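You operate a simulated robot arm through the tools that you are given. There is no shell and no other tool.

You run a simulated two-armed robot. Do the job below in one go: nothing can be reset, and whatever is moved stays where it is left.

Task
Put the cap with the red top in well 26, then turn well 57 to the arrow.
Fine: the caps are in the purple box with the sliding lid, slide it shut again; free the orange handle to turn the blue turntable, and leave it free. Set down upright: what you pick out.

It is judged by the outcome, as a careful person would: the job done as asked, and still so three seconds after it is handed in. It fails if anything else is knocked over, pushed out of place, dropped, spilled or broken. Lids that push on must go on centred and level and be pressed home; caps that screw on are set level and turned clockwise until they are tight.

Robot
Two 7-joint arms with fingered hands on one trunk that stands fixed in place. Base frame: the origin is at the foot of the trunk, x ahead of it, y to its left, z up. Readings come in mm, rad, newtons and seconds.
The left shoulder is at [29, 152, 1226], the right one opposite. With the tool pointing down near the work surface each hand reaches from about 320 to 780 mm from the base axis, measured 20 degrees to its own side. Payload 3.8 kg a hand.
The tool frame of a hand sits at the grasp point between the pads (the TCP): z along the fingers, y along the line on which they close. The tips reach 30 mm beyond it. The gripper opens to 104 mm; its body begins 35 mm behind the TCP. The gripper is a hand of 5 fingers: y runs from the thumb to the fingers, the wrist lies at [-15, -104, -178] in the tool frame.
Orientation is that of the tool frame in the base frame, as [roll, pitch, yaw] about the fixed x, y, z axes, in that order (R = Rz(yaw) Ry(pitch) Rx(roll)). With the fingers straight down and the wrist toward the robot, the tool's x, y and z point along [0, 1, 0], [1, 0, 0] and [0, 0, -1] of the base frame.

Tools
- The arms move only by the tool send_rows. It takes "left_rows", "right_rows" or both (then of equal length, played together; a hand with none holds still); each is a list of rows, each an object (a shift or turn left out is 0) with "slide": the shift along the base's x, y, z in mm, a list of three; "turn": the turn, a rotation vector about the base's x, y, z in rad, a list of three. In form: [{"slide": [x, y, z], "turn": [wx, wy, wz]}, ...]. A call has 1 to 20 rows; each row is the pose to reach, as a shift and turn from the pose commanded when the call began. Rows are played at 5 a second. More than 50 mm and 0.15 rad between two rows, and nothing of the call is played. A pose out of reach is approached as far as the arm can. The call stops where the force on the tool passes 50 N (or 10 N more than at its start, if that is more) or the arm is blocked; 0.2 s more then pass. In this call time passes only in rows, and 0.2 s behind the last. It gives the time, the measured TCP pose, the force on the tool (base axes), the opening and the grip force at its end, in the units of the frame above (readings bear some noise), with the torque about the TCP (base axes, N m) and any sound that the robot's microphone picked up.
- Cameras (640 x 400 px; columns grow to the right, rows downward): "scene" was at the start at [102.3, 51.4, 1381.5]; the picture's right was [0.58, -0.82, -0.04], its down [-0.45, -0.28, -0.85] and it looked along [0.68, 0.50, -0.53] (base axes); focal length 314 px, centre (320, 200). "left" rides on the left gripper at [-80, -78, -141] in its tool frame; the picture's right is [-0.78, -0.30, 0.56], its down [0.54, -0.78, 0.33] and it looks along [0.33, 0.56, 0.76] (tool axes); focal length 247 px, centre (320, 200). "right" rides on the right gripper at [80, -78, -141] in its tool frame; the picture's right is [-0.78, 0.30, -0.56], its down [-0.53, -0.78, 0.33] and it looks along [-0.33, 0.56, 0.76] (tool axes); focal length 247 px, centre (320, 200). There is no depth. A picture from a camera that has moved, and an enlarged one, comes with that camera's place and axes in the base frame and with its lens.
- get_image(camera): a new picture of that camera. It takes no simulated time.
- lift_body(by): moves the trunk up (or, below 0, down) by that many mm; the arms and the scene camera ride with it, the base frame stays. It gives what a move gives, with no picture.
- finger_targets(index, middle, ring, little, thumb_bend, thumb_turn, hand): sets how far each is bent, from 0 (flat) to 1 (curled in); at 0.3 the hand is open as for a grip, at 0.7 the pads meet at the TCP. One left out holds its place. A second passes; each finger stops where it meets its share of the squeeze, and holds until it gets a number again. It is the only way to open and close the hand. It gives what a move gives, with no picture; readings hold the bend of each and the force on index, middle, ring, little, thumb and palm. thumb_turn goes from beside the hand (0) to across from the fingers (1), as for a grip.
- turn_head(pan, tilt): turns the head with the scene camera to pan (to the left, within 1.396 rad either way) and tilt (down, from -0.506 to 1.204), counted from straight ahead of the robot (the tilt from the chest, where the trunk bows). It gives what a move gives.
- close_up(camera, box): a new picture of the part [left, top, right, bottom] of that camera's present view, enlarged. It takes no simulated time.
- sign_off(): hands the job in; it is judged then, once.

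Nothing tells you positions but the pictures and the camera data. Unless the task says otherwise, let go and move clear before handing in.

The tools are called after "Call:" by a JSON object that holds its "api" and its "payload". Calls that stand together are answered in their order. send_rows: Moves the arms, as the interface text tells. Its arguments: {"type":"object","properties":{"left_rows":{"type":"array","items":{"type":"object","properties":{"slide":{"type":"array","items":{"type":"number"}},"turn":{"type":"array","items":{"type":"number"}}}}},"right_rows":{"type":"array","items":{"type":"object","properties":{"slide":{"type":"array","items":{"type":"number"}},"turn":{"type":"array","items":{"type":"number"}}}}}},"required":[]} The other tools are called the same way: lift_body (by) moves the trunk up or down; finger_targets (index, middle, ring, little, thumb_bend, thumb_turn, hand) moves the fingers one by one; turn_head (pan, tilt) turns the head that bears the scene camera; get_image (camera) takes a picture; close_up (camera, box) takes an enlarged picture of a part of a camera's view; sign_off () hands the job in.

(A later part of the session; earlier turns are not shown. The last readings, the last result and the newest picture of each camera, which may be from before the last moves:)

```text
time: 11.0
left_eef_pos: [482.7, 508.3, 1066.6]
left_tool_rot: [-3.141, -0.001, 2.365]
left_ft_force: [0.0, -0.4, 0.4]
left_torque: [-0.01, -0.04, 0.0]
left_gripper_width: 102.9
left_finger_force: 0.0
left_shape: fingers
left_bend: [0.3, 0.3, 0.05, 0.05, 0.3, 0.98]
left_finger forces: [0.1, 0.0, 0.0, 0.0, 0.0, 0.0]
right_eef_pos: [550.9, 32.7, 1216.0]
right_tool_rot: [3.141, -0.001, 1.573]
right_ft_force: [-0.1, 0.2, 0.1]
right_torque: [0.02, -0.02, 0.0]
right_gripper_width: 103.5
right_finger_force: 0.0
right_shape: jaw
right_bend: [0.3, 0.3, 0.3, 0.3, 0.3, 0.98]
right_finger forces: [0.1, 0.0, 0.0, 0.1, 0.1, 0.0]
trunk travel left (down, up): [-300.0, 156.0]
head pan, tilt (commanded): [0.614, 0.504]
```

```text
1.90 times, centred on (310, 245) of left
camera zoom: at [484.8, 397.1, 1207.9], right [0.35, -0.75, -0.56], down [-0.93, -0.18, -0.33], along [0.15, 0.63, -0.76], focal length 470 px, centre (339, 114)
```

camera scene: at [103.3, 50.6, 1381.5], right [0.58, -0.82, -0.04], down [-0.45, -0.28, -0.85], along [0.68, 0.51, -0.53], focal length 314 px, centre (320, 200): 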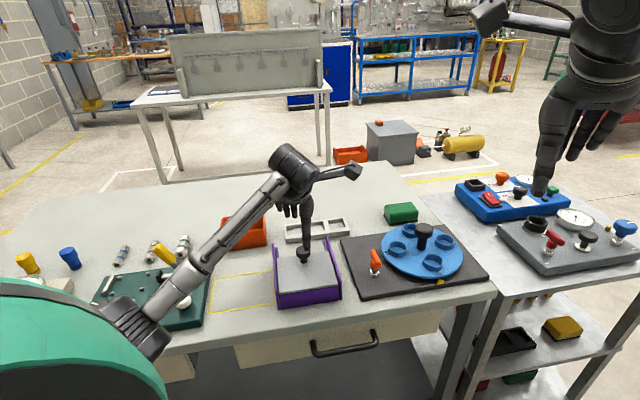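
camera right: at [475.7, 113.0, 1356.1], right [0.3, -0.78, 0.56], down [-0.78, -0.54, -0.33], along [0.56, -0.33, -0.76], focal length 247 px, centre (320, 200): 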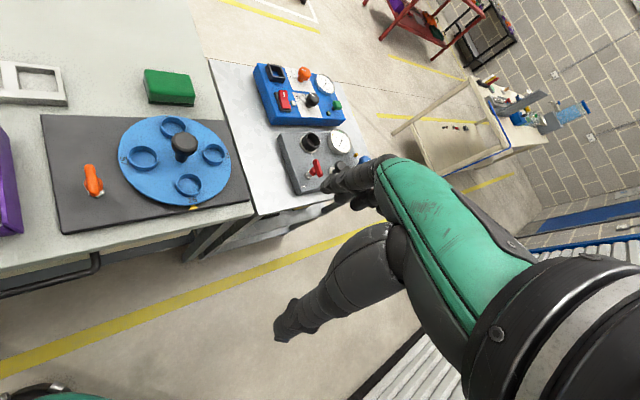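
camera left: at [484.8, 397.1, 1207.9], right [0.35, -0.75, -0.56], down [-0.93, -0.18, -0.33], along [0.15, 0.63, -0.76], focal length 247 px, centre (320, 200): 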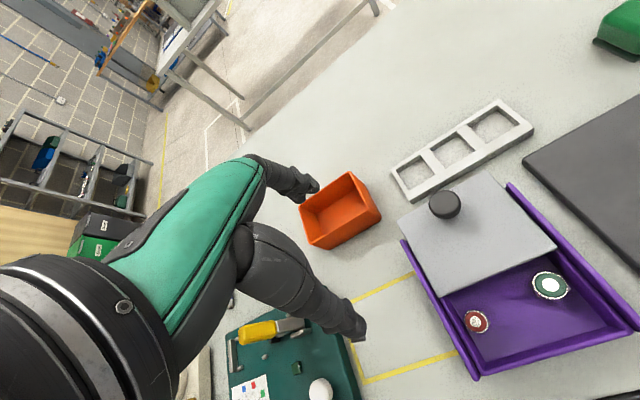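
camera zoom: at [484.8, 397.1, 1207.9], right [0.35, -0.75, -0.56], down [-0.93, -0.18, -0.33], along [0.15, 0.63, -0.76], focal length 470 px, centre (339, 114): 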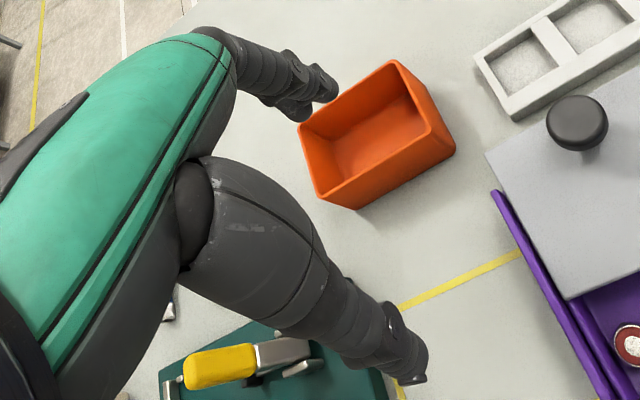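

A hex corner of the red cap points along my sliding direction, and the wall is about 16 mm from its centre, so I'll pinch with index and thumb only. I'll test the pinch shape in free air first to check clearances.

Call:
{"api": "finger_targets", "payload": {"hand": "left", "index": 0.5, "middle": 0.05, "thumb_bend": 0.5}}

Call:
{"api": "close_up", "payload": {"camera": "left", "box": [230, 140, 390, 350]}}

Call:
{"api": "close_up", "payload": {"camera": "scene", "box": [210, 120, 330, 240]}}

```text
time: 12.0
left_eef_pos: [484.3, 509.3, 1066.4]
left_tool_rot: [-3.141, 0.0, 2.365]
left_ft_force: [-0.2, -0.6, 0.2]
left_torque: [0.08, -0.02, -0.01]
left_gripper_width: 53.1
left_finger_force: 0.1
left_shape: fingers
left_bend: [0.5, 0.05, 0.05, 0.05, 0.5, 0.98]
left_finger forces: [0.0, 0.0, 0.0, 0.1, 0.0, 0.0]
right_eef_pos: [553.6, 32.9, 1215.4]
right_tool_rot: [-3.141, -0.001, 1.572]
right_ft_force: [0.4, 0.5, 0.0]
right_torque: [0.0, -0.01, -0.02]
right_gripper_width: 103.6
right_finger_force: 0.1
right_shape: jaw
right_bend: [0.3, 0.3, 0.3, 0.3, 0.3, 0.98]
right_finger forces: [0.0, 0.0, 0.0, 0.1, 0.0, 0.0]
trunk travel left (down, up): [-300.0, 156.0]
head pan, tilt (commanded): [0.614, 0.504]
```

```text
1.90 times, centred on (310, 245) of left
camera zoom: at [486.3, 397.1, 1207.2], right [0.35, -0.75, -0.56], down [-0.93, -0.18, -0.33], along [0.15, 0.63, -0.76], focal length 470 px, centre (339, 114)
```

zoom: 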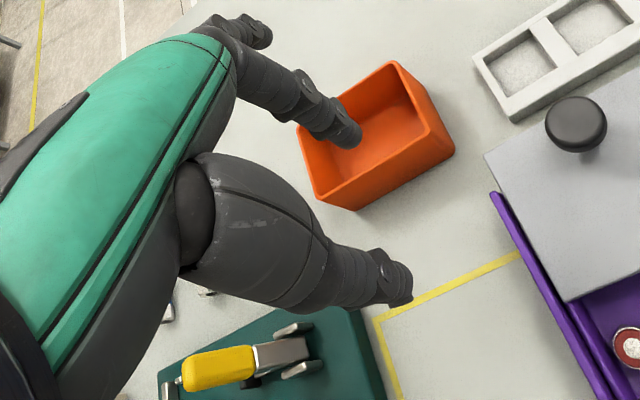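

```text
3.33 times, centred on (270, 180) of scene
camera zoom: at [102.3, 51.4, 1381.5], right [0.58, -0.82, -0.04], down [-0.45, -0.28, -0.85], along [0.68, 0.5, -0.53], focal length 1045 px, centre (487, 267)
```

zoom: 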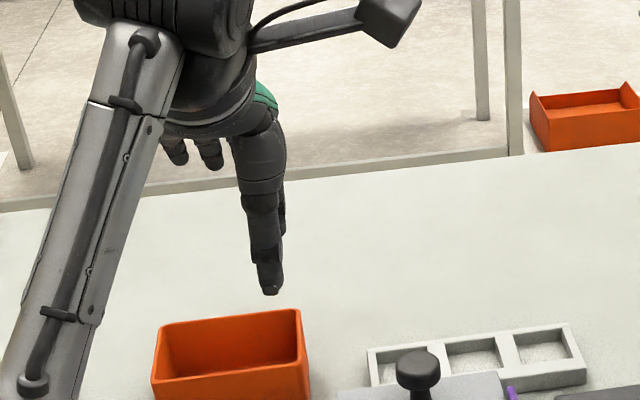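

The index finger stands nearly vertical but bulges about 28 mm behind its pad, so the lid edge (35 mm past the cap centre) is tight. I'll inspect the rails to see whether the lid is captured and can go further safely.

Call:
{"api": "close_up", "payload": {"camera": "left", "box": [390, 165, 530, 275]}}

Call:
{"api": "close_up", "payload": {"camera": "left", "box": [490, 170, 640, 290]}}

Call:
{"api": "close_up", "payload": {"camera": "scene", "box": [300, 225, 350, 270]}}

Call:
{"api": "close_up", "payload": {"camera": "scene", "box": [265, 225, 315, 270]}}

```text
3.64 times, centred on (460, 220) of left
camera zoom: at [486.3, 397.1, 1207.2], right [0.35, -0.75, -0.56], down [-0.93, -0.18, -0.33], along [0.15, 0.63, -0.76], focal length 898 px, centre (-189, 127)
```

zoom: 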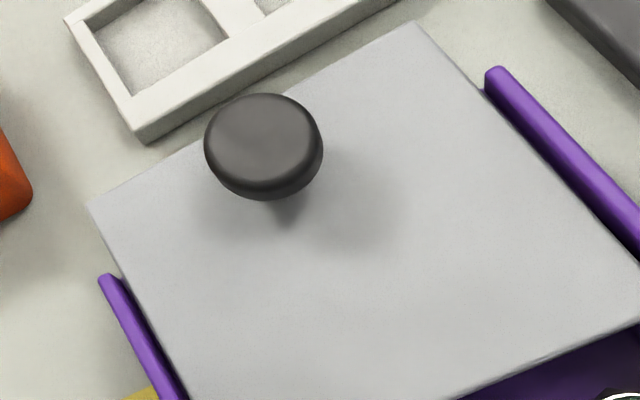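

```text
3.33 times, centred on (565, 230) of left
camera zoom: at [486.3, 397.1, 1207.2], right [0.35, -0.75, -0.56], down [-0.93, -0.18, -0.33], along [0.15, 0.63, -0.76], focal length 823 px, centre (-497, 100)
```

zoom: 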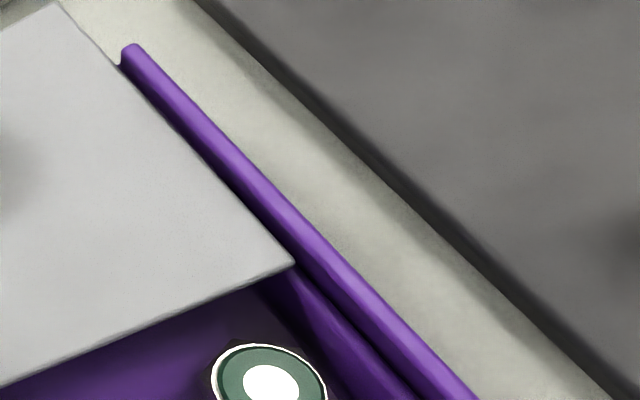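

```text
8.89 times, centred on (325, 248) of scene
camera zoom: at [102.3, 51.4, 1381.5], right [0.58, -0.82, -0.04], down [-0.45, -0.28, -0.85], along [0.68, 0.5, -0.53], focal length 2788 px, centre (276, -222)
```

zoom: 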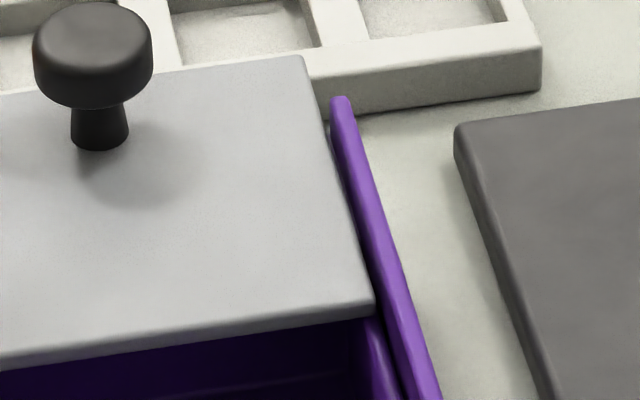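

```text
8.89 times, centred on (290, 248) of scene
camera zoom: at [102.3, 51.4, 1381.5], right [0.58, -0.82, -0.04], down [-0.45, -0.28, -0.85], along [0.68, 0.5, -0.53], focal length 2788 px, centre (587, -222)
```

zoom: 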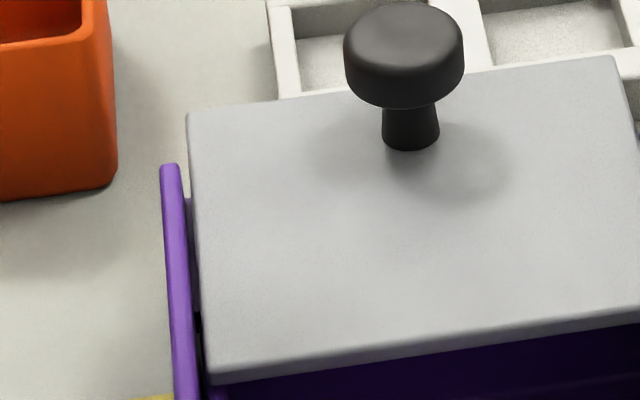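

The lid isn't captured from above but still has about 18 mm of balance margin. I'll regrip the knob and open it another 8 mm, so the index finger fits between cap and lid.

Call:
{"api": "finger_targets", "payload": {"hand": "left", "index": 0.3, "middle": 0.3, "thumb_bend": 0.3}}

Call:
{"api": "send_rows", "payload": {"left_rows": [{"slide": [40, -10, -20]}, {"slide": [75, -25, -50]}, {"slide": [91, -38, -85]}, {"slide": [91, -38, -120]}, {"slide": [91, -38, -150]}]}}

Call:
{"api": "get_image", "payload": {"camera": "left"}}

```text
time: 13.0
left_eef_pos: [484.1, 510.6, 1065.6]
left_tool_rot: [3.141, -0.001, 2.364]
left_ft_force: [1.3, -0.4, -0.3]
left_torque: [0.02, -0.01, -0.01]
left_gripper_width: 102.5
left_finger_force: 0.0
left_shape: fingers
left_bend: [0.3, 0.3, 0.05, 0.05, 0.3, 0.98]
left_finger forces: [0.1, 0.0, 0.0, 0.0, 0.0, 0.0]
right_eef_pos: [552.3, 32.3, 1215.9]
right_tool_rot: [-3.139, 0.002, 1.573]
right_ft_force: [0.0, 0.6, -0.2]
right_torque: [0.02, 0.01, -0.03]
right_gripper_width: 103.7
right_finger_force: 0.1
right_shape: jaw
right_bend: [0.3, 0.3, 0.3, 0.3, 0.3, 0.98]
right_finger forces: [0.0, 0.0, 0.0, 0.1, 0.0, 0.0]
trunk travel left (down, up): [-300.0, 156.0]
head pan, tilt (commanded): [0.614, 0.504]
```

```text
time: 14.2
left_eef_pos: [577.2, 474.5, 914.9]
left_tool_rot: [3.141, -0.002, 2.368]
left_ft_force: [0.2, 0.9, -0.2]
left_torque: [-0.03, -0.03, 0.03]
left_gripper_width: 102.9
left_finger_force: 0.1
left_shape: fingers
left_bend: [0.3, 0.3, 0.05, 0.05, 0.3, 0.98]
left_finger forces: [0.0, 0.0, 0.0, 0.0, 0.0, 0.0]
right_eef_pos: [553.0, 33.1, 1215.3]
right_tool_rot: [-3.141, -0.001, 1.572]
right_ft_force: [-0.1, -0.5, 0.5]
right_torque: [0.01, -0.01, -0.02]
right_gripper_width: 103.7
right_finger_force: 0.0
right_shape: jaw
right_bend: [0.3, 0.3, 0.3, 0.3, 0.3, 0.98]
right_finger forces: [0.0, 0.0, 0.1, 0.0, 0.0, 0.0]
trunk travel left (down, up): [-300.0, 156.0]
head pan, tilt (commanded): [0.614, 0.504]
```

```text
taken
camera left: at [578.2, 361.3, 1056.8], right [0.35, -0.75, -0.56], down [-0.93, -0.18, -0.33], along [0.15, 0.63, -0.76], focal length 247 px, centre (320, 200)
```

left: 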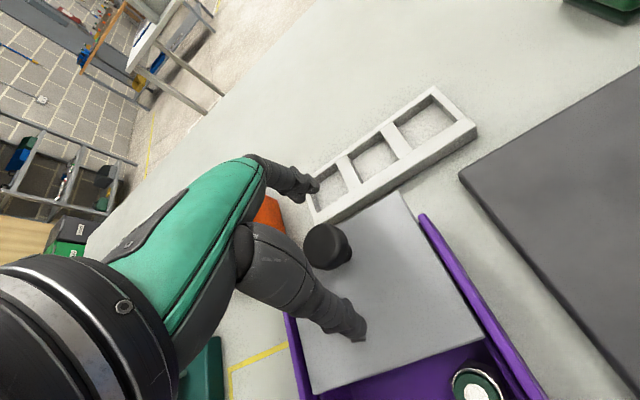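

The hand again straddles the knob. I'll close on it and slide about 8 mm further.

Call:
{"api": "finger_targets", "payload": {"hand": "left", "index": 0.6, "middle": 0.6, "thumb_bend": 0.6}}

Call:
{"api": "send_rows", "payload": {"left_rows": [{"slide": [2, 2, 0]}, {"slide": [4, 4, 0]}, {"slide": [5.6, 5.7, 0]}]}}

Call:
{"api": "close_up", "payload": {"camera": "scene", "box": [250, 210, 350, 300]}}

Call:
{"api": "close_up", "payload": {"camera": "left", "box": [240, 160, 540, 400]}}

```text
time: 15.2
left_eef_pos: [576.3, 473.2, 916.1]
left_tool_rot: [-3.141, -0.002, 2.365]
left_ft_force: [-1.4, -0.4, 0.7]
left_torque: [0.0, 0.01, 0.02]
left_gripper_width: 28.3
left_finger_force: 1.0
left_shape: fingers
left_bend: [0.6, 0.6, 0.05, 0.05, 0.59, 0.98]
left_finger forces: [0.5, 0.1, 0.1, 0.1, 1.0, 0.0]
right_eef_pos: [553.9, 32.1, 1216.5]
right_tool_rot: [-3.139, 0.0, 1.572]
right_ft_force: [0.8, 0.8, 0.1]
right_torque: [0.01, 0.01, -0.01]
right_gripper_width: 103.8
right_finger_force: 0.1
right_shape: jaw
right_bend: [0.3, 0.3, 0.3, 0.3, 0.3, 0.98]
right_finger forces: [0.0, 0.1, 0.1, 0.0, 0.0, 0.0]
trunk travel left (down, up): [-300.0, 156.0]
head pan, tilt (commanded): [0.614, 0.504]
```

```text
time: 16.0
left_eef_pos: [580.9, 479.0, 916.7]
left_tool_rot: [3.14, 0.0, 2.368]
left_ft_force: [-1.4, 0.5, -0.7]
left_torque: [0.02, -0.01, 0.0]
left_gripper_width: 28.4
left_finger_force: 0.9
left_shape: fingers
left_bend: [0.59, 0.6, 0.05, 0.05, 0.59, 0.98]
left_finger forces: [0.7, 0.0, 0.0, 0.0, 1.1, 0.0]
right_eef_pos: [553.3, 33.3, 1215.8]
right_tool_rot: [-3.139, 0.0, 1.571]
right_ft_force: [0.5, 0.1, -0.2]
right_torque: [0.01, 0.01, 0.0]
right_gripper_width: 103.6
right_finger_force: 0.2
right_shape: jaw
right_bend: [0.3, 0.3, 0.3, 0.3, 0.3, 0.98]
right_finger forces: [0.0, 0.1, 0.0, 0.1, 0.0, 0.1]
trunk travel left (down, up): [-300.0, 156.0]
head pan, tilt (commanded): [0.614, 0.504]
```

```text
4.44 times, centred on (300, 255) of scene
camera zoom: at [102.4, 51.4, 1381.5], right [0.58, -0.82, -0.04], down [-0.45, -0.28, -0.85], along [0.68, 0.5, -0.53], focal length 1394 px, centre (409, -44)
```

zoom: 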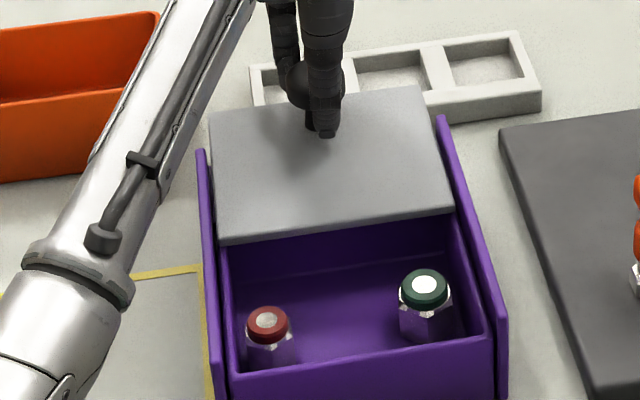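

```text
1.67 times, centred on (390, 280) of left
camera zoom: at [583.9, 366.1, 1058.0], right [0.35, -0.75, -0.56], down [-0.93, -0.18, -0.33], along [0.15, 0.63, -0.76], focal length 412 px, centre (203, 67)
```

zoom: 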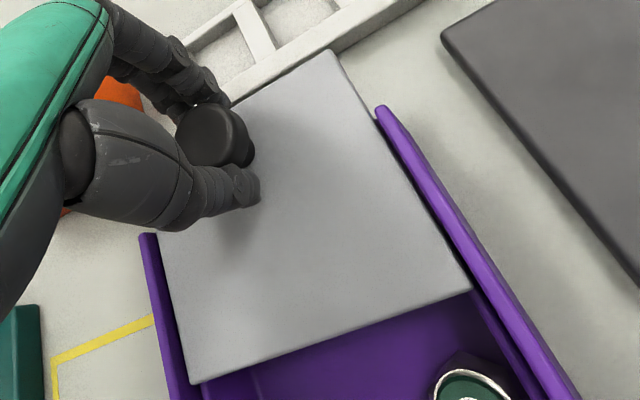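

The lid is at about 90 mm. I'll release slowly and check that it stays level before backing off.

Call:
{"api": "finger_targets", "payload": {"hand": "left", "index": 0.3, "middle": 0.3, "thumb_bend": 0.3}}

Call:
{"api": "close_up", "payload": {"camera": "left", "box": [240, 160, 540, 400]}}

Call:
{"api": "close_up", "payload": {"camera": "scene", "box": [250, 210, 350, 300]}}

```text
time: 17.0
left_eef_pos: [582.2, 478.5, 917.2]
left_tool_rot: [3.141, 0.0, 2.365]
left_ft_force: [-0.1, 0.1, 0.4]
left_torque: [-0.02, 0.0, 0.01]
left_gripper_width: 102.8
left_finger_force: 0.0
left_shape: fingers
left_bend: [0.3, 0.3, 0.05, 0.05, 0.3, 0.98]
left_finger forces: [0.1, 0.0, 0.0, 0.0, 0.0, 0.0]
right_eef_pos: [554.9, 33.2, 1215.2]
right_tool_rot: [-3.14, 0.0, 1.573]
right_ft_force: [-0.3, -0.2, -1.1]
right_torque: [0.01, -0.04, -0.02]
right_gripper_width: 103.6
right_finger_force: 0.2
right_shape: jaw
right_bend: [0.3, 0.3, 0.3, 0.3, 0.3, 0.98]
right_finger forces: [0.0, 0.0, 0.0, 0.0, 0.1, 0.0]
trunk travel left (down, up): [-300.0, 156.0]
head pan, tilt (commanded): [0.614, 0.504]
```

```text
1.67 times, centred on (390, 280) of left
camera zoom: at [583.9, 365.8, 1057.8], right [0.35, -0.75, -0.56], down [-0.93, -0.18, -0.33], along [0.15, 0.63, -0.76], focal length 412 px, centre (203, 67)
```

zoom: 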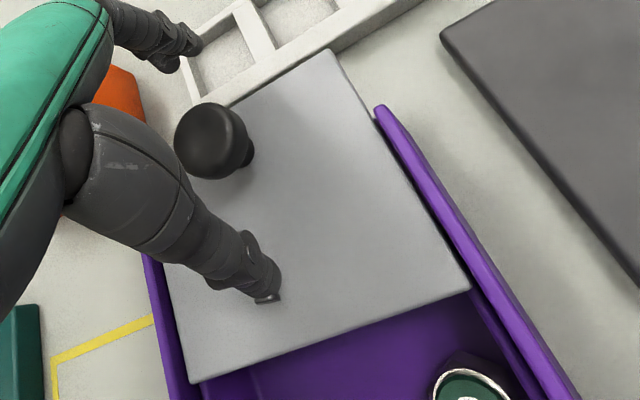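

```text
4.44 times, centred on (300, 255) of scene
camera zoom: at [102.4, 51.3, 1381.5], right [0.58, -0.82, -0.04], down [-0.45, -0.28, -0.85], along [0.68, 0.5, -0.53], focal length 1394 px, centre (409, -44)
```

zoom: 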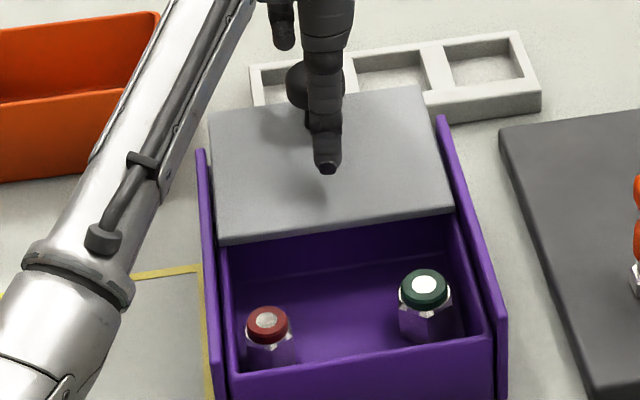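

The lid stays level. Before going into the narrow opening I want the exact side profile of my pinch, so I'll lift away and turn the hand so the head camera sees it from the side.

Call:
{"api": "send_rows", "payload": {"left_rows": [{"slide": [0, 0, 40]}, {"slide": [0, 0, 85]}, {"slide": [-30, -5, 120], "turn": [0, 0, -0.14]}, {"slide": [-60, -8, 150], "turn": [0, 0, -0.28]}, {"slide": [-90, -10, 160], "turn": [0, 0, -0.42]}, {"slide": [-120, -10, 170], "turn": [0, 0, -0.56]}, {"slide": [-140, -10, 180], "turn": [0, 0, -0.7]}, {"slide": [-150, -10, 180], "turn": [0, 0, -0.84]}, {"slide": [-150, -10, 180], "turn": [0, 0, -0.98]}, {"slide": [-150, -10, 180], "turn": [0, 0, -1.12]}]}}

Call:
{"api": "finger_targets", "payload": {"hand": "left", "index": 0.5, "middle": 0.05, "thumb_bend": 0.65}}

Call:
{"api": "get_image", "payload": {"camera": "scene"}}

```text
time: 19.2
left_eef_pos: [433.1, 466.5, 1097.3]
left_tool_rot: [3.141, -0.001, 1.243]
left_ft_force: [-0.1, -0.3, -0.7]
left_torque: [0.01, -0.01, -0.01]
left_gripper_width: 102.8
left_finger_force: 0.1
left_shape: fingers
left_bend: [0.3, 0.3, 0.05, 0.05, 0.3, 0.98]
left_finger forces: [0.0, 0.0, 0.0, 0.0, 0.0, 0.1]
right_eef_pos: [553.0, 32.2, 1216.2]
right_tool_rot: [-3.139, 0.001, 1.573]
right_ft_force: [0.1, 0.2, -0.2]
right_torque: [-0.01, -0.03, 0.01]
right_gripper_width: 103.7
right_finger_force: 0.1
right_shape: jaw
right_bend: [0.3, 0.3, 0.3, 0.3, 0.3, 0.98]
right_finger forces: [0.0, 0.0, 0.0, 0.0, 0.0, 0.0]
trunk travel left (down, up): [-300.0, 156.0]
head pan, tilt (commanded): [0.614, 0.504]
```

```text
time: 20.2
left_eef_pos: [432.5, 466.3, 1097.8]
left_tool_rot: [3.141, -0.001, 1.245]
left_ft_force: [-0.9, -0.2, -0.2]
left_torque: [0.02, 0.01, -0.01]
left_gripper_width: 33.5
left_finger_force: 0.0
left_shape: fingers
left_bend: [0.5, 0.05, 0.05, 0.05, 0.65, 0.98]
left_finger forces: [0.1, 0.0, 0.1, 0.1, 0.0, 0.0]
right_eef_pos: [553.3, 32.1, 1215.2]
right_tool_rot: [-3.14, 0.0, 1.574]
right_ft_force: [0.4, -0.2, -0.3]
right_torque: [0.0, -0.02, 0.03]
right_gripper_width: 103.8
right_finger_force: 0.0
right_shape: jaw
right_bend: [0.3, 0.3, 0.3, 0.3, 0.3, 0.98]
right_finger forces: [0.1, 0.1, 0.0, 0.0, 0.1, 0.0]
trunk travel left (down, up): [-300.0, 156.0]
head pan, tilt (commanded): [0.614, 0.504]
```

```text
taken
camera scene: at [102.3, 51.4, 1381.5], right [0.58, -0.82, -0.04], down [-0.45, -0.28, -0.85], along [0.68, 0.5, -0.53], focal length 314 px, centre (320, 200)
```

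scene: 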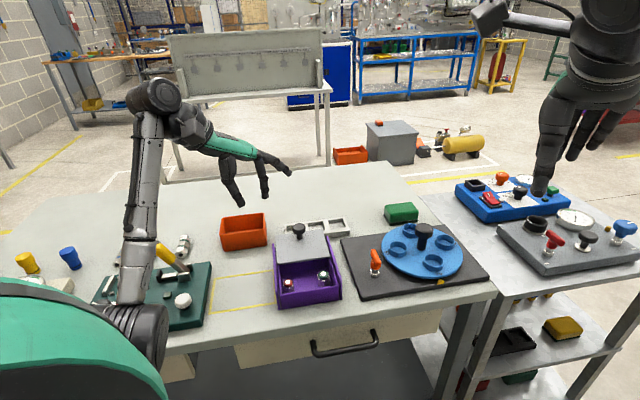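

Now a profile view of the pinch is available; I'll enlarge it.

Call:
{"api": "close_up", "payload": {"camera": "scene", "box": [190, 110, 310, 220]}}

Call:
{"api": "close_up", "payload": {"camera": "scene", "box": [215, 150, 295, 215]}}

```text
3.64 times, centred on (250, 165) of scene
camera zoom: at [102.3, 51.4, 1381.5], right [0.58, -0.82, -0.04], down [-0.45, -0.28, -0.85], along [0.68, 0.5, -0.53], focal length 1140 px, centre (574, 327)
```

zoom: 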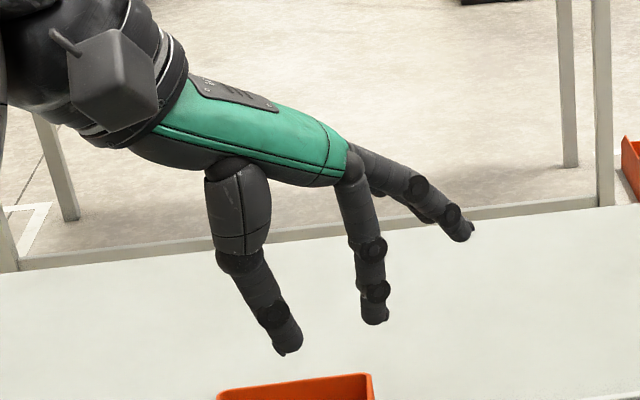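

```text
6.15 times, centred on (255, 182) of scene
camera zoom: at [102.3, 51.4, 1381.5], right [0.58, -0.82, -0.04], down [-0.45, -0.28, -0.85], along [0.68, 0.5, -0.53], focal length 1930 px, centre (720, 308)
```

zoom: 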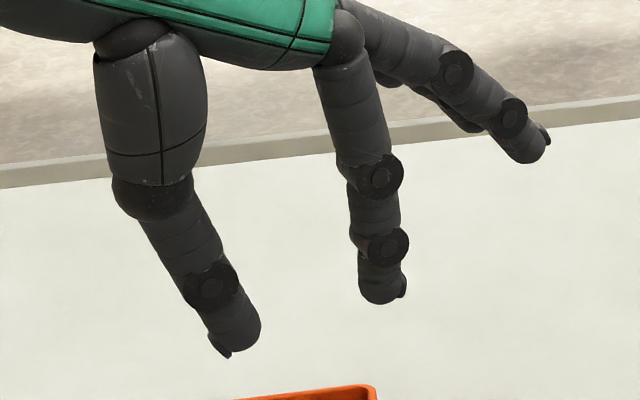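

The profile shows the index is nearly vertical and slim, so the opening is wide enough, but flat spare fingers reach out over the lid. I'll check whether curling the spare fingers tucks them away.

Call:
{"api": "finger_targets", "payload": {"hand": "left", "middle": 1.0, "ring": 1.0, "little": 1.0}}

Call:
{"api": "close_up", "payload": {"camera": "scene", "box": [215, 150, 295, 215]}}

Call:
{"api": "close_up", "payload": {"camera": "left", "box": [210, 120, 410, 340]}}

```text
time: 21.2
left_eef_pos: [432.6, 466.9, 1096.8]
left_tool_rot: [-3.141, 0.0, 1.246]
left_ft_force: [0.7, 0.6, -0.4]
left_torque: [0.0, 0.0, -0.02]
left_gripper_width: 33.6
left_finger_force: 0.1
left_shape: fingers
left_bend: [0.5, 1.0, 1.0, 1.0, 0.65, 0.98]
left_finger forces: [0.1, 0.0, 0.0, 0.1, 0.0, 0.0]
right_eef_pos: [552.8, 33.7, 1215.5]
right_tool_rot: [-3.14, 0.0, 1.572]
right_ft_force: [0.6, 0.3, -1.0]
right_torque: [-0.02, 0.02, 0.02]
right_gripper_width: 103.7
right_finger_force: 0.1
right_shape: jaw
right_bend: [0.3, 0.3, 0.3, 0.3, 0.3, 0.98]
right_finger forces: [0.0, 0.0, 0.0, 0.0, 0.0, 0.1]
trunk travel left (down, up): [-300.0, 156.0]
head pan, tilt (commanded): [0.614, 0.504]
```

```text
6.15 times, centred on (255, 182) of scene
camera zoom: at [102.3, 51.3, 1381.5], right [0.58, -0.82, -0.04], down [-0.45, -0.28, -0.85], along [0.68, 0.5, -0.53], focal length 1930 px, centre (720, 308)
```

zoom: 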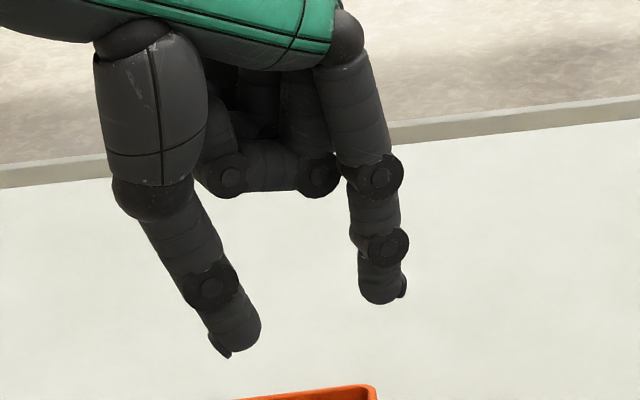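

```text
1.82 times, centred on (310, 230) of left
camera zoom: at [332.7, 415.1, 1238.3], right [-0.53, -0.64, -0.56], down [-0.57, 0.76, -0.33], along [0.63, 0.14, -0.76], focal length 449 px, centre (338, 146)
```

zoom: 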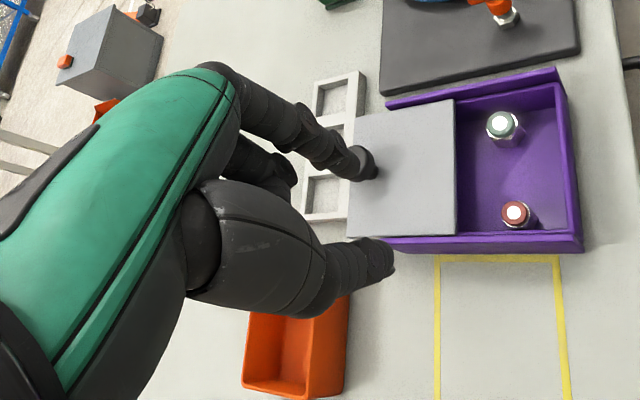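

Curled spare fingers of the left hand would touch the left rail. On the right hand the spare fingers fall to the free side, so I'll park the left hand and pick with the right.

Call:
{"api": "finger_targets", "payload": {"hand": "left", "index": 0.3, "middle": 0.3, "ring": 0.3, "little": 0.3, "thumb_bend": 0.3}}

Call:
{"api": "send_rows", "payload": {"left_rows": [{"slide": [-30, 15, 20], "turn": [0, 0, 0.08]}, {"slide": [-60, 35, 40], "turn": [0, 0, 0.16]}, {"slide": [-95, 55, 60], "turn": [0, 0, 0.24]}, {"slide": [-130, 75, 80], "turn": [0, 0, 0.33]}, {"slide": [-150, 95, 100], "turn": [0, 0, 0.4]}]}}

Call:
{"api": "send_rows", "payload": {"right_rows": [{"slide": [-8, 40, 0], "turn": [0, 0, 0.08]}, {"slide": [-16, 80, 0], "turn": [0, 0, 0.16]}, {"slide": [-24, 120, -10], "turn": [0, 0, 0.24]}, {"slide": [-34, 160, -20], "turn": [0, 0, 0.32]}, {"slide": [-44, 200, -30], "turn": [0, 0, 0.4]}, {"slide": [-54, 240, -40], "turn": [0, 0, 0.48]}]}}

Call:
{"api": "get_image", "payload": {"camera": "scene"}}

Call:
{"api": "get_image", "payload": {"camera": "right"}}

```text
time: 22.2
left_eef_pos: [432.7, 467.2, 1097.0]
left_tool_rot: [-3.141, 0.001, 1.246]
left_ft_force: [-0.3, 0.1, 0.0]
left_torque: [0.03, 0.01, 0.03]
left_gripper_width: 102.9
left_finger_force: 0.1
left_shape: fingers
left_bend: [0.3, 0.3, 0.3, 0.3, 0.3, 0.98]
left_finger forces: [0.0, 0.0, 0.0, 0.0, 0.0, 0.0]
right_eef_pos: [553.0, 33.1, 1215.4]
right_tool_rot: [-3.139, -0.001, 1.572]
right_ft_force: [0.1, -0.1, -0.7]
right_torque: [0.01, 0.03, 0.03]
right_gripper_width: 103.5
right_finger_force: 0.0
right_shape: jaw
right_bend: [0.3, 0.3, 0.3, 0.3, 0.3, 0.98]
right_finger forces: [0.0, 0.0, 0.0, 0.0, 0.1, 0.0]
trunk travel left (down, up): [-300.0, 156.0]
head pan, tilt (commanded): [0.614, 0.504]
```

```text
time: 23.4
left_eef_pos: [283.0, 562.4, 1196.6]
left_tool_rot: [3.141, 0.0, 1.647]
left_ft_force: [-0.4, -0.5, -0.3]
left_torque: [0.01, 0.01, -0.02]
left_gripper_width: 102.7
left_finger_force: 0.1
left_shape: fingers
left_bend: [0.3, 0.3, 0.3, 0.3, 0.3, 0.98]
left_finger forces: [0.0, 0.0, 0.0, 0.0, 0.0, 0.1]
right_eef_pos: [551.6, 33.3, 1215.5]
right_tool_rot: [3.141, 0.001, 1.572]
right_ft_force: [-0.9, 0.1, -0.6]
right_torque: [-0.01, 0.0, -0.03]
right_gripper_width: 103.3
right_finger_force: 0.2
right_shape: jaw
right_bend: [0.3, 0.3, 0.3, 0.3, 0.3, 0.98]
right_finger forces: [0.0, 0.0, 0.0, 0.0, 0.0, 0.0]
trunk travel left (down, up): [-300.0, 156.0]
head pan, tilt (commanded): [0.614, 0.504]
```

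```text
time: 24.8
left_eef_pos: [282.8, 564.3, 1195.6]
left_tool_rot: [-3.141, 0.002, 1.647]
left_ft_force: [0.7, 0.9, -0.3]
left_torque: [0.03, -0.01, 0.03]
left_gripper_width: 103.1
left_finger_force: 0.1
left_shape: fingers
left_bend: [0.3, 0.3, 0.3, 0.3, 0.3, 0.98]
left_finger forces: [0.0, 0.0, 0.0, 0.0, 0.0, 0.1]
right_eef_pos: [498.7, 272.6, 1174.0]
right_tool_rot: [3.141, 0.002, 2.051]
right_ft_force: [0.2, -0.5, -0.2]
right_torque: [0.02, -0.01, 0.0]
right_gripper_width: 103.6
right_finger_force: 0.1
right_shape: jaw
right_bend: [0.3, 0.3, 0.3, 0.3, 0.3, 0.98]
right_finger forces: [0.1, 0.0, 0.0, 0.0, 0.1, 0.1]
trunk travel left (down, up): [-300.0, 156.0]
head pan, tilt (commanded): [0.614, 0.504]
```

```text
taken
camera scene: at [101.8, 53.3, 1381.5], right [0.57, -0.82, -0.04], down [-0.45, -0.28, -0.85], along [0.68, 0.5, -0.53], focal length 314 px, centre (320, 200)
```

scene: 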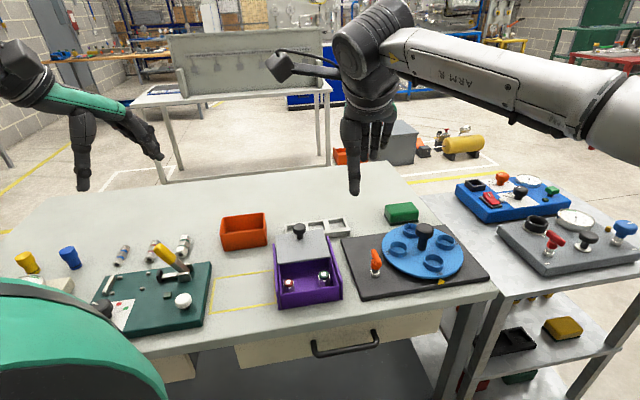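

```text
taken
camera right: at [393.4, 307.1, 1314.8], right [0.62, -0.55, 0.56], down [-0.44, -0.83, -0.33], along [0.65, -0.04, -0.76], focal length 247 px, centre (320, 200)
```

right: 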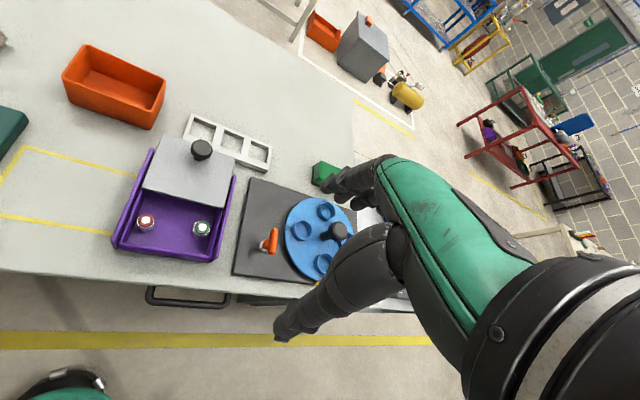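

The right camera now shows both box and turntable from above. I'll continue to a hover over the red cap with the hand at about 45°.

Call:
{"api": "send_rows", "payload": {"right_rows": [{"slide": [-8, 28, -30], "turn": [0, 0, 0.06]}, {"slide": [-16, 56, -60], "turn": [0, 0, 0.12]}, {"slide": [-26, 84, -95], "turn": [0, 0, 0.18]}, {"slide": [-36, 110, -130], "turn": [0, 0, 0.24]}, {"slide": [-44, 135, -165], "turn": [0, 0, 0.305]}]}}

Call:
{"api": "get_image", "payload": {"camera": "scene"}}

Call:
{"api": "get_image", "payload": {"camera": "right"}}

Call:
{"api": "get_image", "payload": {"camera": "left"}}

```text
time: 26.0
left_eef_pos: [283.6, 562.2, 1197.0]
left_tool_rot: [-3.141, -0.001, 1.646]
left_ft_force: [-0.4, -0.4, 0.6]
left_torque: [-0.01, 0.04, -0.01]
left_gripper_width: 103.0
left_finger_force: 0.1
left_shape: fingers
left_bend: [0.3, 0.3, 0.3, 0.3, 0.3, 0.98]
left_finger forces: [0.1, 0.0, 0.1, 0.1, 0.0, 0.1]
right_eef_pos: [461.2, 313.7, 998.4]
right_tool_rot: [-3.138, -0.001, 2.355]
right_ft_force: [0.5, 0.2, 0.7]
right_torque: [0.01, -0.04, 0.0]
right_gripper_width: 103.9
right_finger_force: 0.0
right_shape: jaw
right_bend: [0.3, 0.3, 0.3, 0.3, 0.3, 0.97]
right_finger forces: [0.1, 0.0, 0.0, 0.0, 0.0, 0.0]
right hand out of reach, approached as far as the arm can: row 1, 2, 3, 4, 5
trunk travel left (down, up): [-300.0, 156.0]
head pan, tilt (commanded): [0.614, 0.504]
```

```text
taken
camera scene: at [103.1, 51.3, 1381.2], right [0.57, -0.82, -0.04], down [-0.45, -0.28, -0.85], along [0.68, 0.5, -0.53], focal length 314 px, centre (320, 200)
```

scene: 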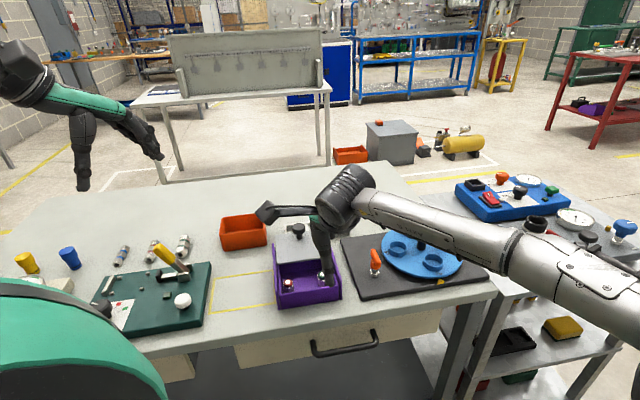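

```text
taken
camera right: at [349.0, 314.3, 1139.8], right [0.76, -0.34, 0.56], down [-0.17, -0.93, -0.33], along [0.63, 0.16, -0.76], focal length 247 px, centre (320, 200)
```

right: 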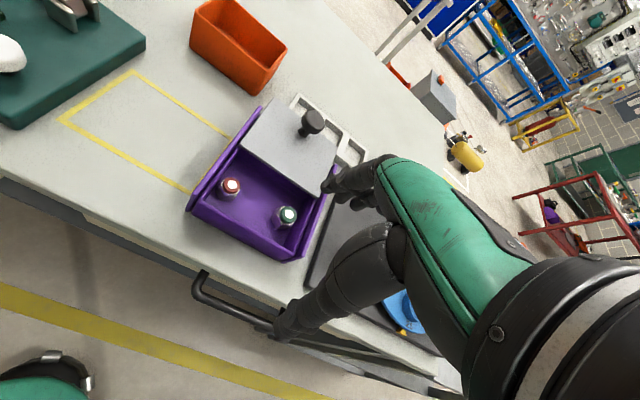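

```text
taken
camera left: at [211.3, 475.4, 1337.4], right [-0.24, -0.8, -0.56], down [-0.81, 0.48, -0.33], along [0.53, 0.38, -0.76], focal length 247 px, centre (320, 200)
```

left: 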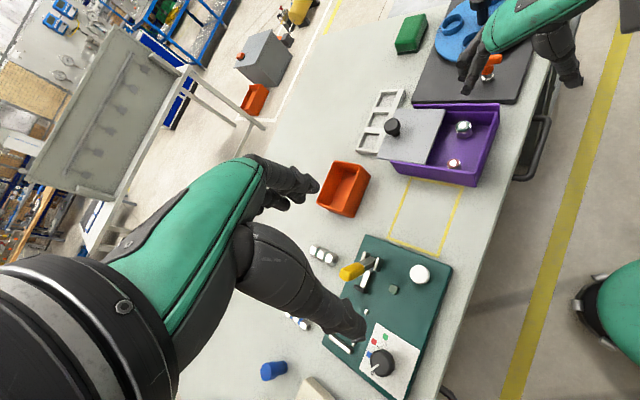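

The right arm cannot reach across to the cap. So I'll send the right hand back and use the left hand after all, tilted sideways so that its curled spare fingers clear the left rail.

Call:
{"api": "send_rows", "payload": {"right_rows": [{"slide": [8, -25, 35], "turn": [0, 0, -0.06]}, {"slide": [18, -51, 70], "turn": [0, 0, -0.12]}, {"slide": [28, -79, 105], "turn": [0, 0, -0.18]}, {"slide": [36, -107, 135], "turn": [0, 0, -0.24]}, {"slide": [44, -135, 165], "turn": [0, 0, -0.305]}, {"slide": [52, -175, 175], "turn": [0, 0, -0.385]}, {"slide": [60, -215, 185], "turn": [0, 0, -0.465]}, {"slide": [68, -255, 195], "turn": [0, 0, -0.545]}, {"slide": [76, -295, 200], "turn": [0, 0, -0.625]}, {"slide": [84, -335, 205], "turn": [0, 0, -0.705]}, {"slide": [98, -375, 205], "turn": [0, 0, -0.785]}]}}

Call:
{"api": "get_image", "payload": {"camera": "right"}}

```text
time: 28.4
left_eef_pos: [283.1, 561.4, 1197.5]
left_tool_rot: [3.141, -0.001, 1.646]
left_ft_force: [-0.6, 0.0, 0.1]
left_torque: [0.01, -0.02, -0.01]
left_gripper_width: 102.9
left_finger_force: 0.1
left_shape: fingers
left_bend: [0.3, 0.3, 0.3, 0.3, 0.3, 0.98]
left_finger forces: [0.1, 0.0, 0.1, 0.1, 0.0, 0.0]
right_eef_pos: [559.9, -63.9, 1201.0]
right_tool_rot: [-3.142, 0.001, 1.57]
right_ft_force: [0.1, -0.3, 0.0]
right_torque: [0.01, -0.02, -0.01]
right_gripper_width: 103.9
right_finger_force: 0.0
right_shape: jaw
right_bend: [0.3, 0.3, 0.3, 0.3, 0.3, 0.97]
right_finger forces: [0.1, 0.0, 0.0, 0.1, 0.1, 0.1]
trunk travel left (down, up): [-300.0, 156.0]
head pan, tilt (commanded): [0.614, 0.504]
```

```text
taken
camera right: at [482.5, 15.7, 1341.6], right [0.3, -0.78, 0.56], down [-0.78, -0.54, -0.33], along [0.56, -0.33, -0.76], focal length 247 px, centre (320, 200)
```

right: 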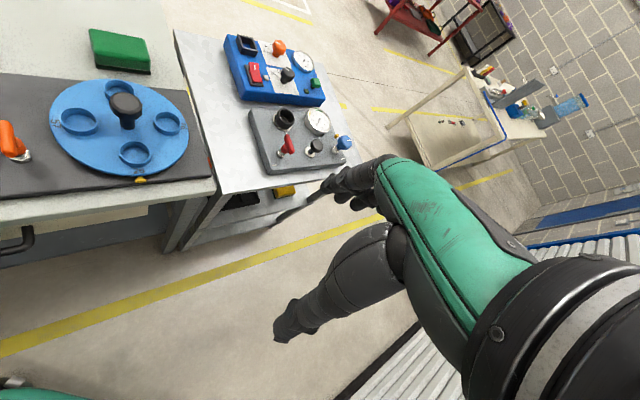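

The right hand is clear. Now the left hand goes to a hover above the red cap, turned to about 55°, with a curl of the spare fingers.

Call:
{"api": "send_rows", "payload": {"left_rows": [{"slide": [20, -20, -15], "turn": [0, 0, 0.11]}, {"slide": [45, -40, -35], "turn": [0, 0, 0.22]}, {"slide": [70, -60, -60], "turn": [0, 0, 0.33]}, {"slide": [95, -80, -85], "turn": [0, 0, 0.44]}, {"slide": [120, -100, -115], "turn": [0, 0, 0.55]}, {"slide": [145, -120, -145], "turn": [0, 0, 0.66]}, {"slide": [165, -140, -175], "turn": [0, 0, 0.77]}, {"slide": [185, -157, -205], "turn": [0, 0, 0.885]}]}}

Call:
{"api": "finger_targets", "payload": {"hand": "left", "index": 0.53, "middle": 1.0, "ring": 1.0, "little": 1.0, "thumb_bend": 0.6}}

Call:
{"api": "send_rows", "payload": {"left_rows": [{"turn": [0.0645, 0.0922, 0]}, {"turn": [0.129, 0.1843, 0]}, {"turn": [0.1936, 0.2765, 0]}, {"turn": [0.2581, 0.3686, 0]}]}}

Call:
{"api": "get_image", "payload": {"camera": "left"}}

Call:
{"api": "close_up", "payload": {"camera": "scene", "box": [230, 180, 370, 320]}}

```text
time: 30.2
left_eef_pos: [468.7, 402.9, 991.9]
left_tool_rot: [3.141, -0.002, 2.533]
left_ft_force: [0.3, 0.0, -0.4]
left_torque: [0.0, 0.04, 0.02]
left_gripper_width: 103.0
left_finger_force: 0.1
left_shape: fingers
left_bend: [0.3, 0.3, 0.3, 0.3, 0.3, 0.98]
left_finger forces: [0.0, 0.0, 0.0, 0.1, 0.0, 0.1]
right_eef_pos: [561.6, -63.0, 1199.8]
right_tool_rot: [-3.139, 0.001, 1.572]
right_ft_force: [-0.1, 0.1, 0.6]
right_torque: [0.0, 0.04, 0.05]
right_gripper_width: 103.8
right_finger_force: 0.1
right_shape: jaw
right_bend: [0.3, 0.3, 0.3, 0.3, 0.3, 0.97]
right_finger forces: [0.0, 0.1, 0.1, 0.0, 0.1, 0.1]
trunk travel left (down, up): [-300.0, 156.0]
head pan, tilt (commanded): [0.614, 0.504]
```

```text
time: 31.2
left_eef_pos: [467.6, 404.1, 991.8]
left_tool_rot: [-3.141, -0.002, 2.532]
left_ft_force: [0.6, -0.5, 0.1]
left_torque: [0.03, -0.06, 0.0]
left_gripper_width: 35.6
left_finger_force: 0.0
left_shape: fingers
left_bend: [0.53, 1.0, 1.0, 1.0, 0.6, 0.98]
left_finger forces: [0.1, 0.0, 0.0, 0.0, 0.0, 0.1]
right_eef_pos: [561.2, -62.7, 1200.4]
right_tool_rot: [-3.141, 0.0, 1.571]
right_ft_force: [0.5, 0.4, -0.3]
right_torque: [0.0, 0.01, 0.02]
right_gripper_width: 104.1
right_finger_force: 0.1
right_shape: jaw
right_bend: [0.3, 0.3, 0.3, 0.3, 0.3, 0.97]
right_finger forces: [0.0, 0.0, 0.0, 0.0, 0.0, 0.1]
trunk travel left (down, up): [-300.0, 156.0]
head pan, tilt (commanded): [0.614, 0.504]
```

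```text
time: 32.2
left_eef_pos: [467.6, 405.9, 992.6]
left_tool_rot: [-3.139, -0.455, 2.529]
left_ft_force: [0.2, 0.4, 0.6]
left_torque: [0.02, 0.01, -0.01]
left_gripper_width: 36.0
left_finger_force: 0.1
left_shape: fingers
left_bend: [0.53, 1.0, 1.0, 1.0, 0.6, 0.98]
left_finger forces: [0.0, 0.0, 0.0, 0.1, 0.0, 0.1]
right_eef_pos: [561.5, -62.0, 1199.9]
right_tool_rot: [-3.141, 0.0, 1.573]
right_ft_force: [-0.8, 0.3, -0.7]
right_torque: [0.01, -0.02, 0.0]
right_gripper_width: 104.1
right_finger_force: 0.1
right_shape: jaw
right_bend: [0.3, 0.3, 0.3, 0.3, 0.3, 0.97]
right_finger forces: [0.0, 0.1, 0.0, 0.1, 0.0, 0.0]
trunk travel left (down, up): [-300.0, 156.0]
head pan, tilt (commanded): [0.614, 0.504]
```

```text
taken
camera left: at [531.9, 264.3, 1083.7], right [0.2, -0.5, -0.84], down [-0.96, -0.28, -0.06], along [-0.2, 0.82, -0.54], focal length 247 px, centre (320, 200)
```

left: 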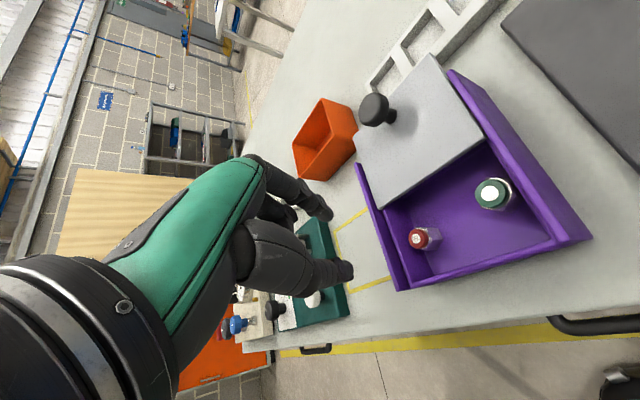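

```text
2.86 times, centred on (300, 250) of scene
camera zoom: at [102.6, 51.2, 1381.5], right [0.58, -0.82, -0.04], down [-0.45, -0.28, -0.85], along [0.68, 0.5, -0.53], focal length 896 px, centre (377, 57)
```

zoom: 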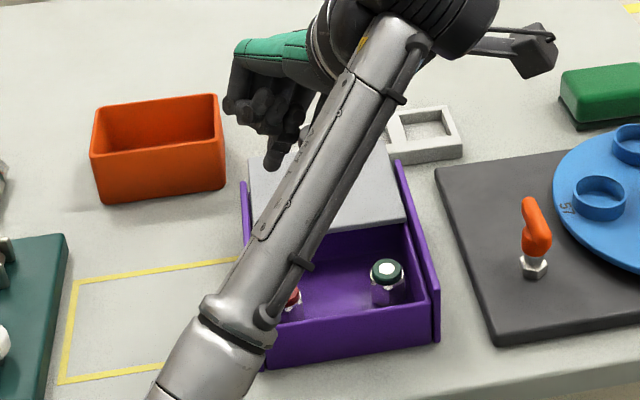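

The tilted hand has the fingertips in view beside the cap. I'll zoom in to verify the cap position and rail height relative to my path.

Call:
{"api": "close_up", "payload": {"camera": "left", "box": [280, 160, 480, 310]}}

Call:
{"api": "close_up", "payload": {"camera": "left", "box": [395, 215, 455, 260]}}

```text
2.67 times, centred on (380, 235) of left
camera zoom: at [531.9, 264.3, 1083.7], right [0.2, -0.5, -0.84], down [-0.96, -0.28, -0.06], along [-0.2, 0.82, -0.54], focal length 659 px, centre (160, 107)
```

zoom: 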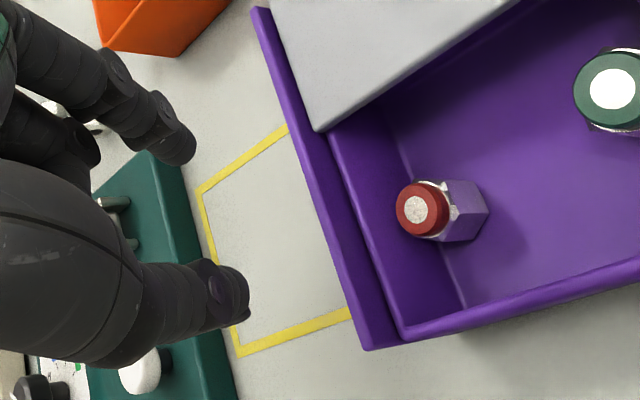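

```text
8.89 times, centred on (425, 238) of left
camera zoom: at [531.9, 264.3, 1083.7], right [0.2, -0.5, -0.84], down [-0.96, -0.28, -0.06], along [-0.2, 0.82, -0.54], focal length 2195 px, centre (-613, -133)
```

zoom: 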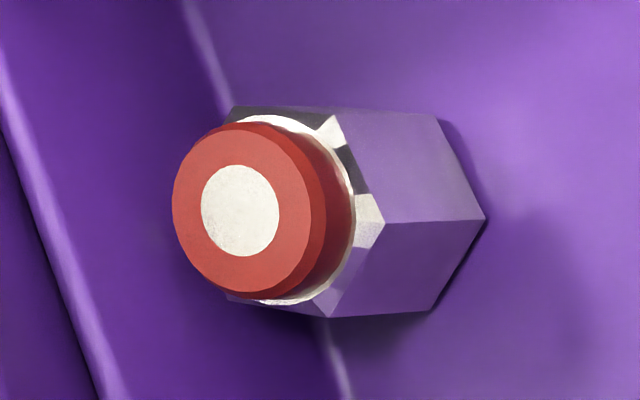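

I have a clear view of the cap. I'll descend partway, then check the alignment of fingertips against the cap.

Call:
{"api": "send_rows", "payload": {"left_rows": [{"slide": [0, 0, -30]}, {"slide": [0, 0, -60]}, {"slide": [0, 0, -80]}]}}

Call:
{"api": "close_up", "payload": {"camera": "left", "box": [260, 140, 500, 320]}}

Call:
{"api": "close_up", "payload": {"camera": "scene", "box": [250, 210, 350, 310]}}

```text
time: 33.0
left_eef_pos: [466.3, 406.7, 912.9]
left_tool_rot: [3.141, -0.451, 2.531]
left_ft_force: [1.1, 0.1, 0.1]
left_torque: [0.0, -0.01, 0.01]
left_gripper_width: 35.6
left_finger_force: 0.0
left_shape: fingers
left_bend: [0.53, 1.0, 1.0, 1.0, 0.6, 0.98]
left_finger forces: [0.0, 0.1, 0.0, 0.0, 0.0, 0.1]
right_eef_pos: [560.2, -62.4, 1201.5]
right_tool_rot: [-3.14, 0.001, 1.572]
right_ft_force: [-1.0, -0.5, -0.6]
right_torque: [0.03, -0.03, 0.03]
right_gripper_width: 103.8
right_finger_force: 0.2
right_shape: jaw
right_bend: [0.3, 0.3, 0.3, 0.3, 0.3, 0.97]
right_finger forces: [0.1, 0.0, 0.0, 0.0, 0.0, 0.1]
trunk travel left (down, up): [-300.0, 156.0]
head pan, tilt (commanded): [0.614, 0.504]
```

```text
2.22 times, centred on (380, 230) of left
camera zoom: at [530.2, 265.6, 1005.1], right [0.2, -0.5, -0.84], down [-0.96, -0.28, -0.07], along [-0.2, 0.82, -0.54], focal length 549 px, centre (187, 133)
```

zoom: 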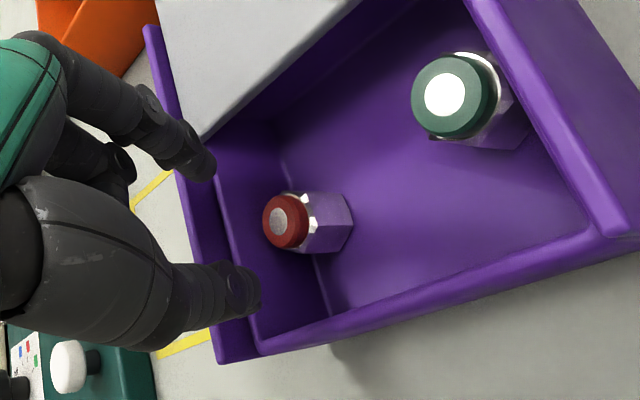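

```text
4.00 times, centred on (300, 260) of scene
camera zoom: at [102.2, 51.3, 1381.5], right [0.58, -0.82, -0.04], down [-0.45, -0.28, -0.85], along [0.68, 0.5, -0.53], focal length 1254 px, centre (400, -40)
```

zoom: 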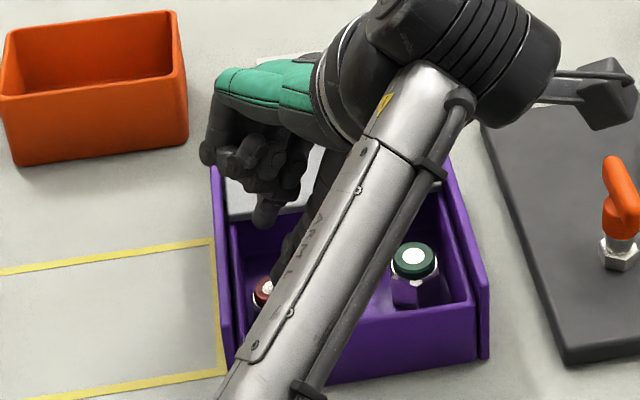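

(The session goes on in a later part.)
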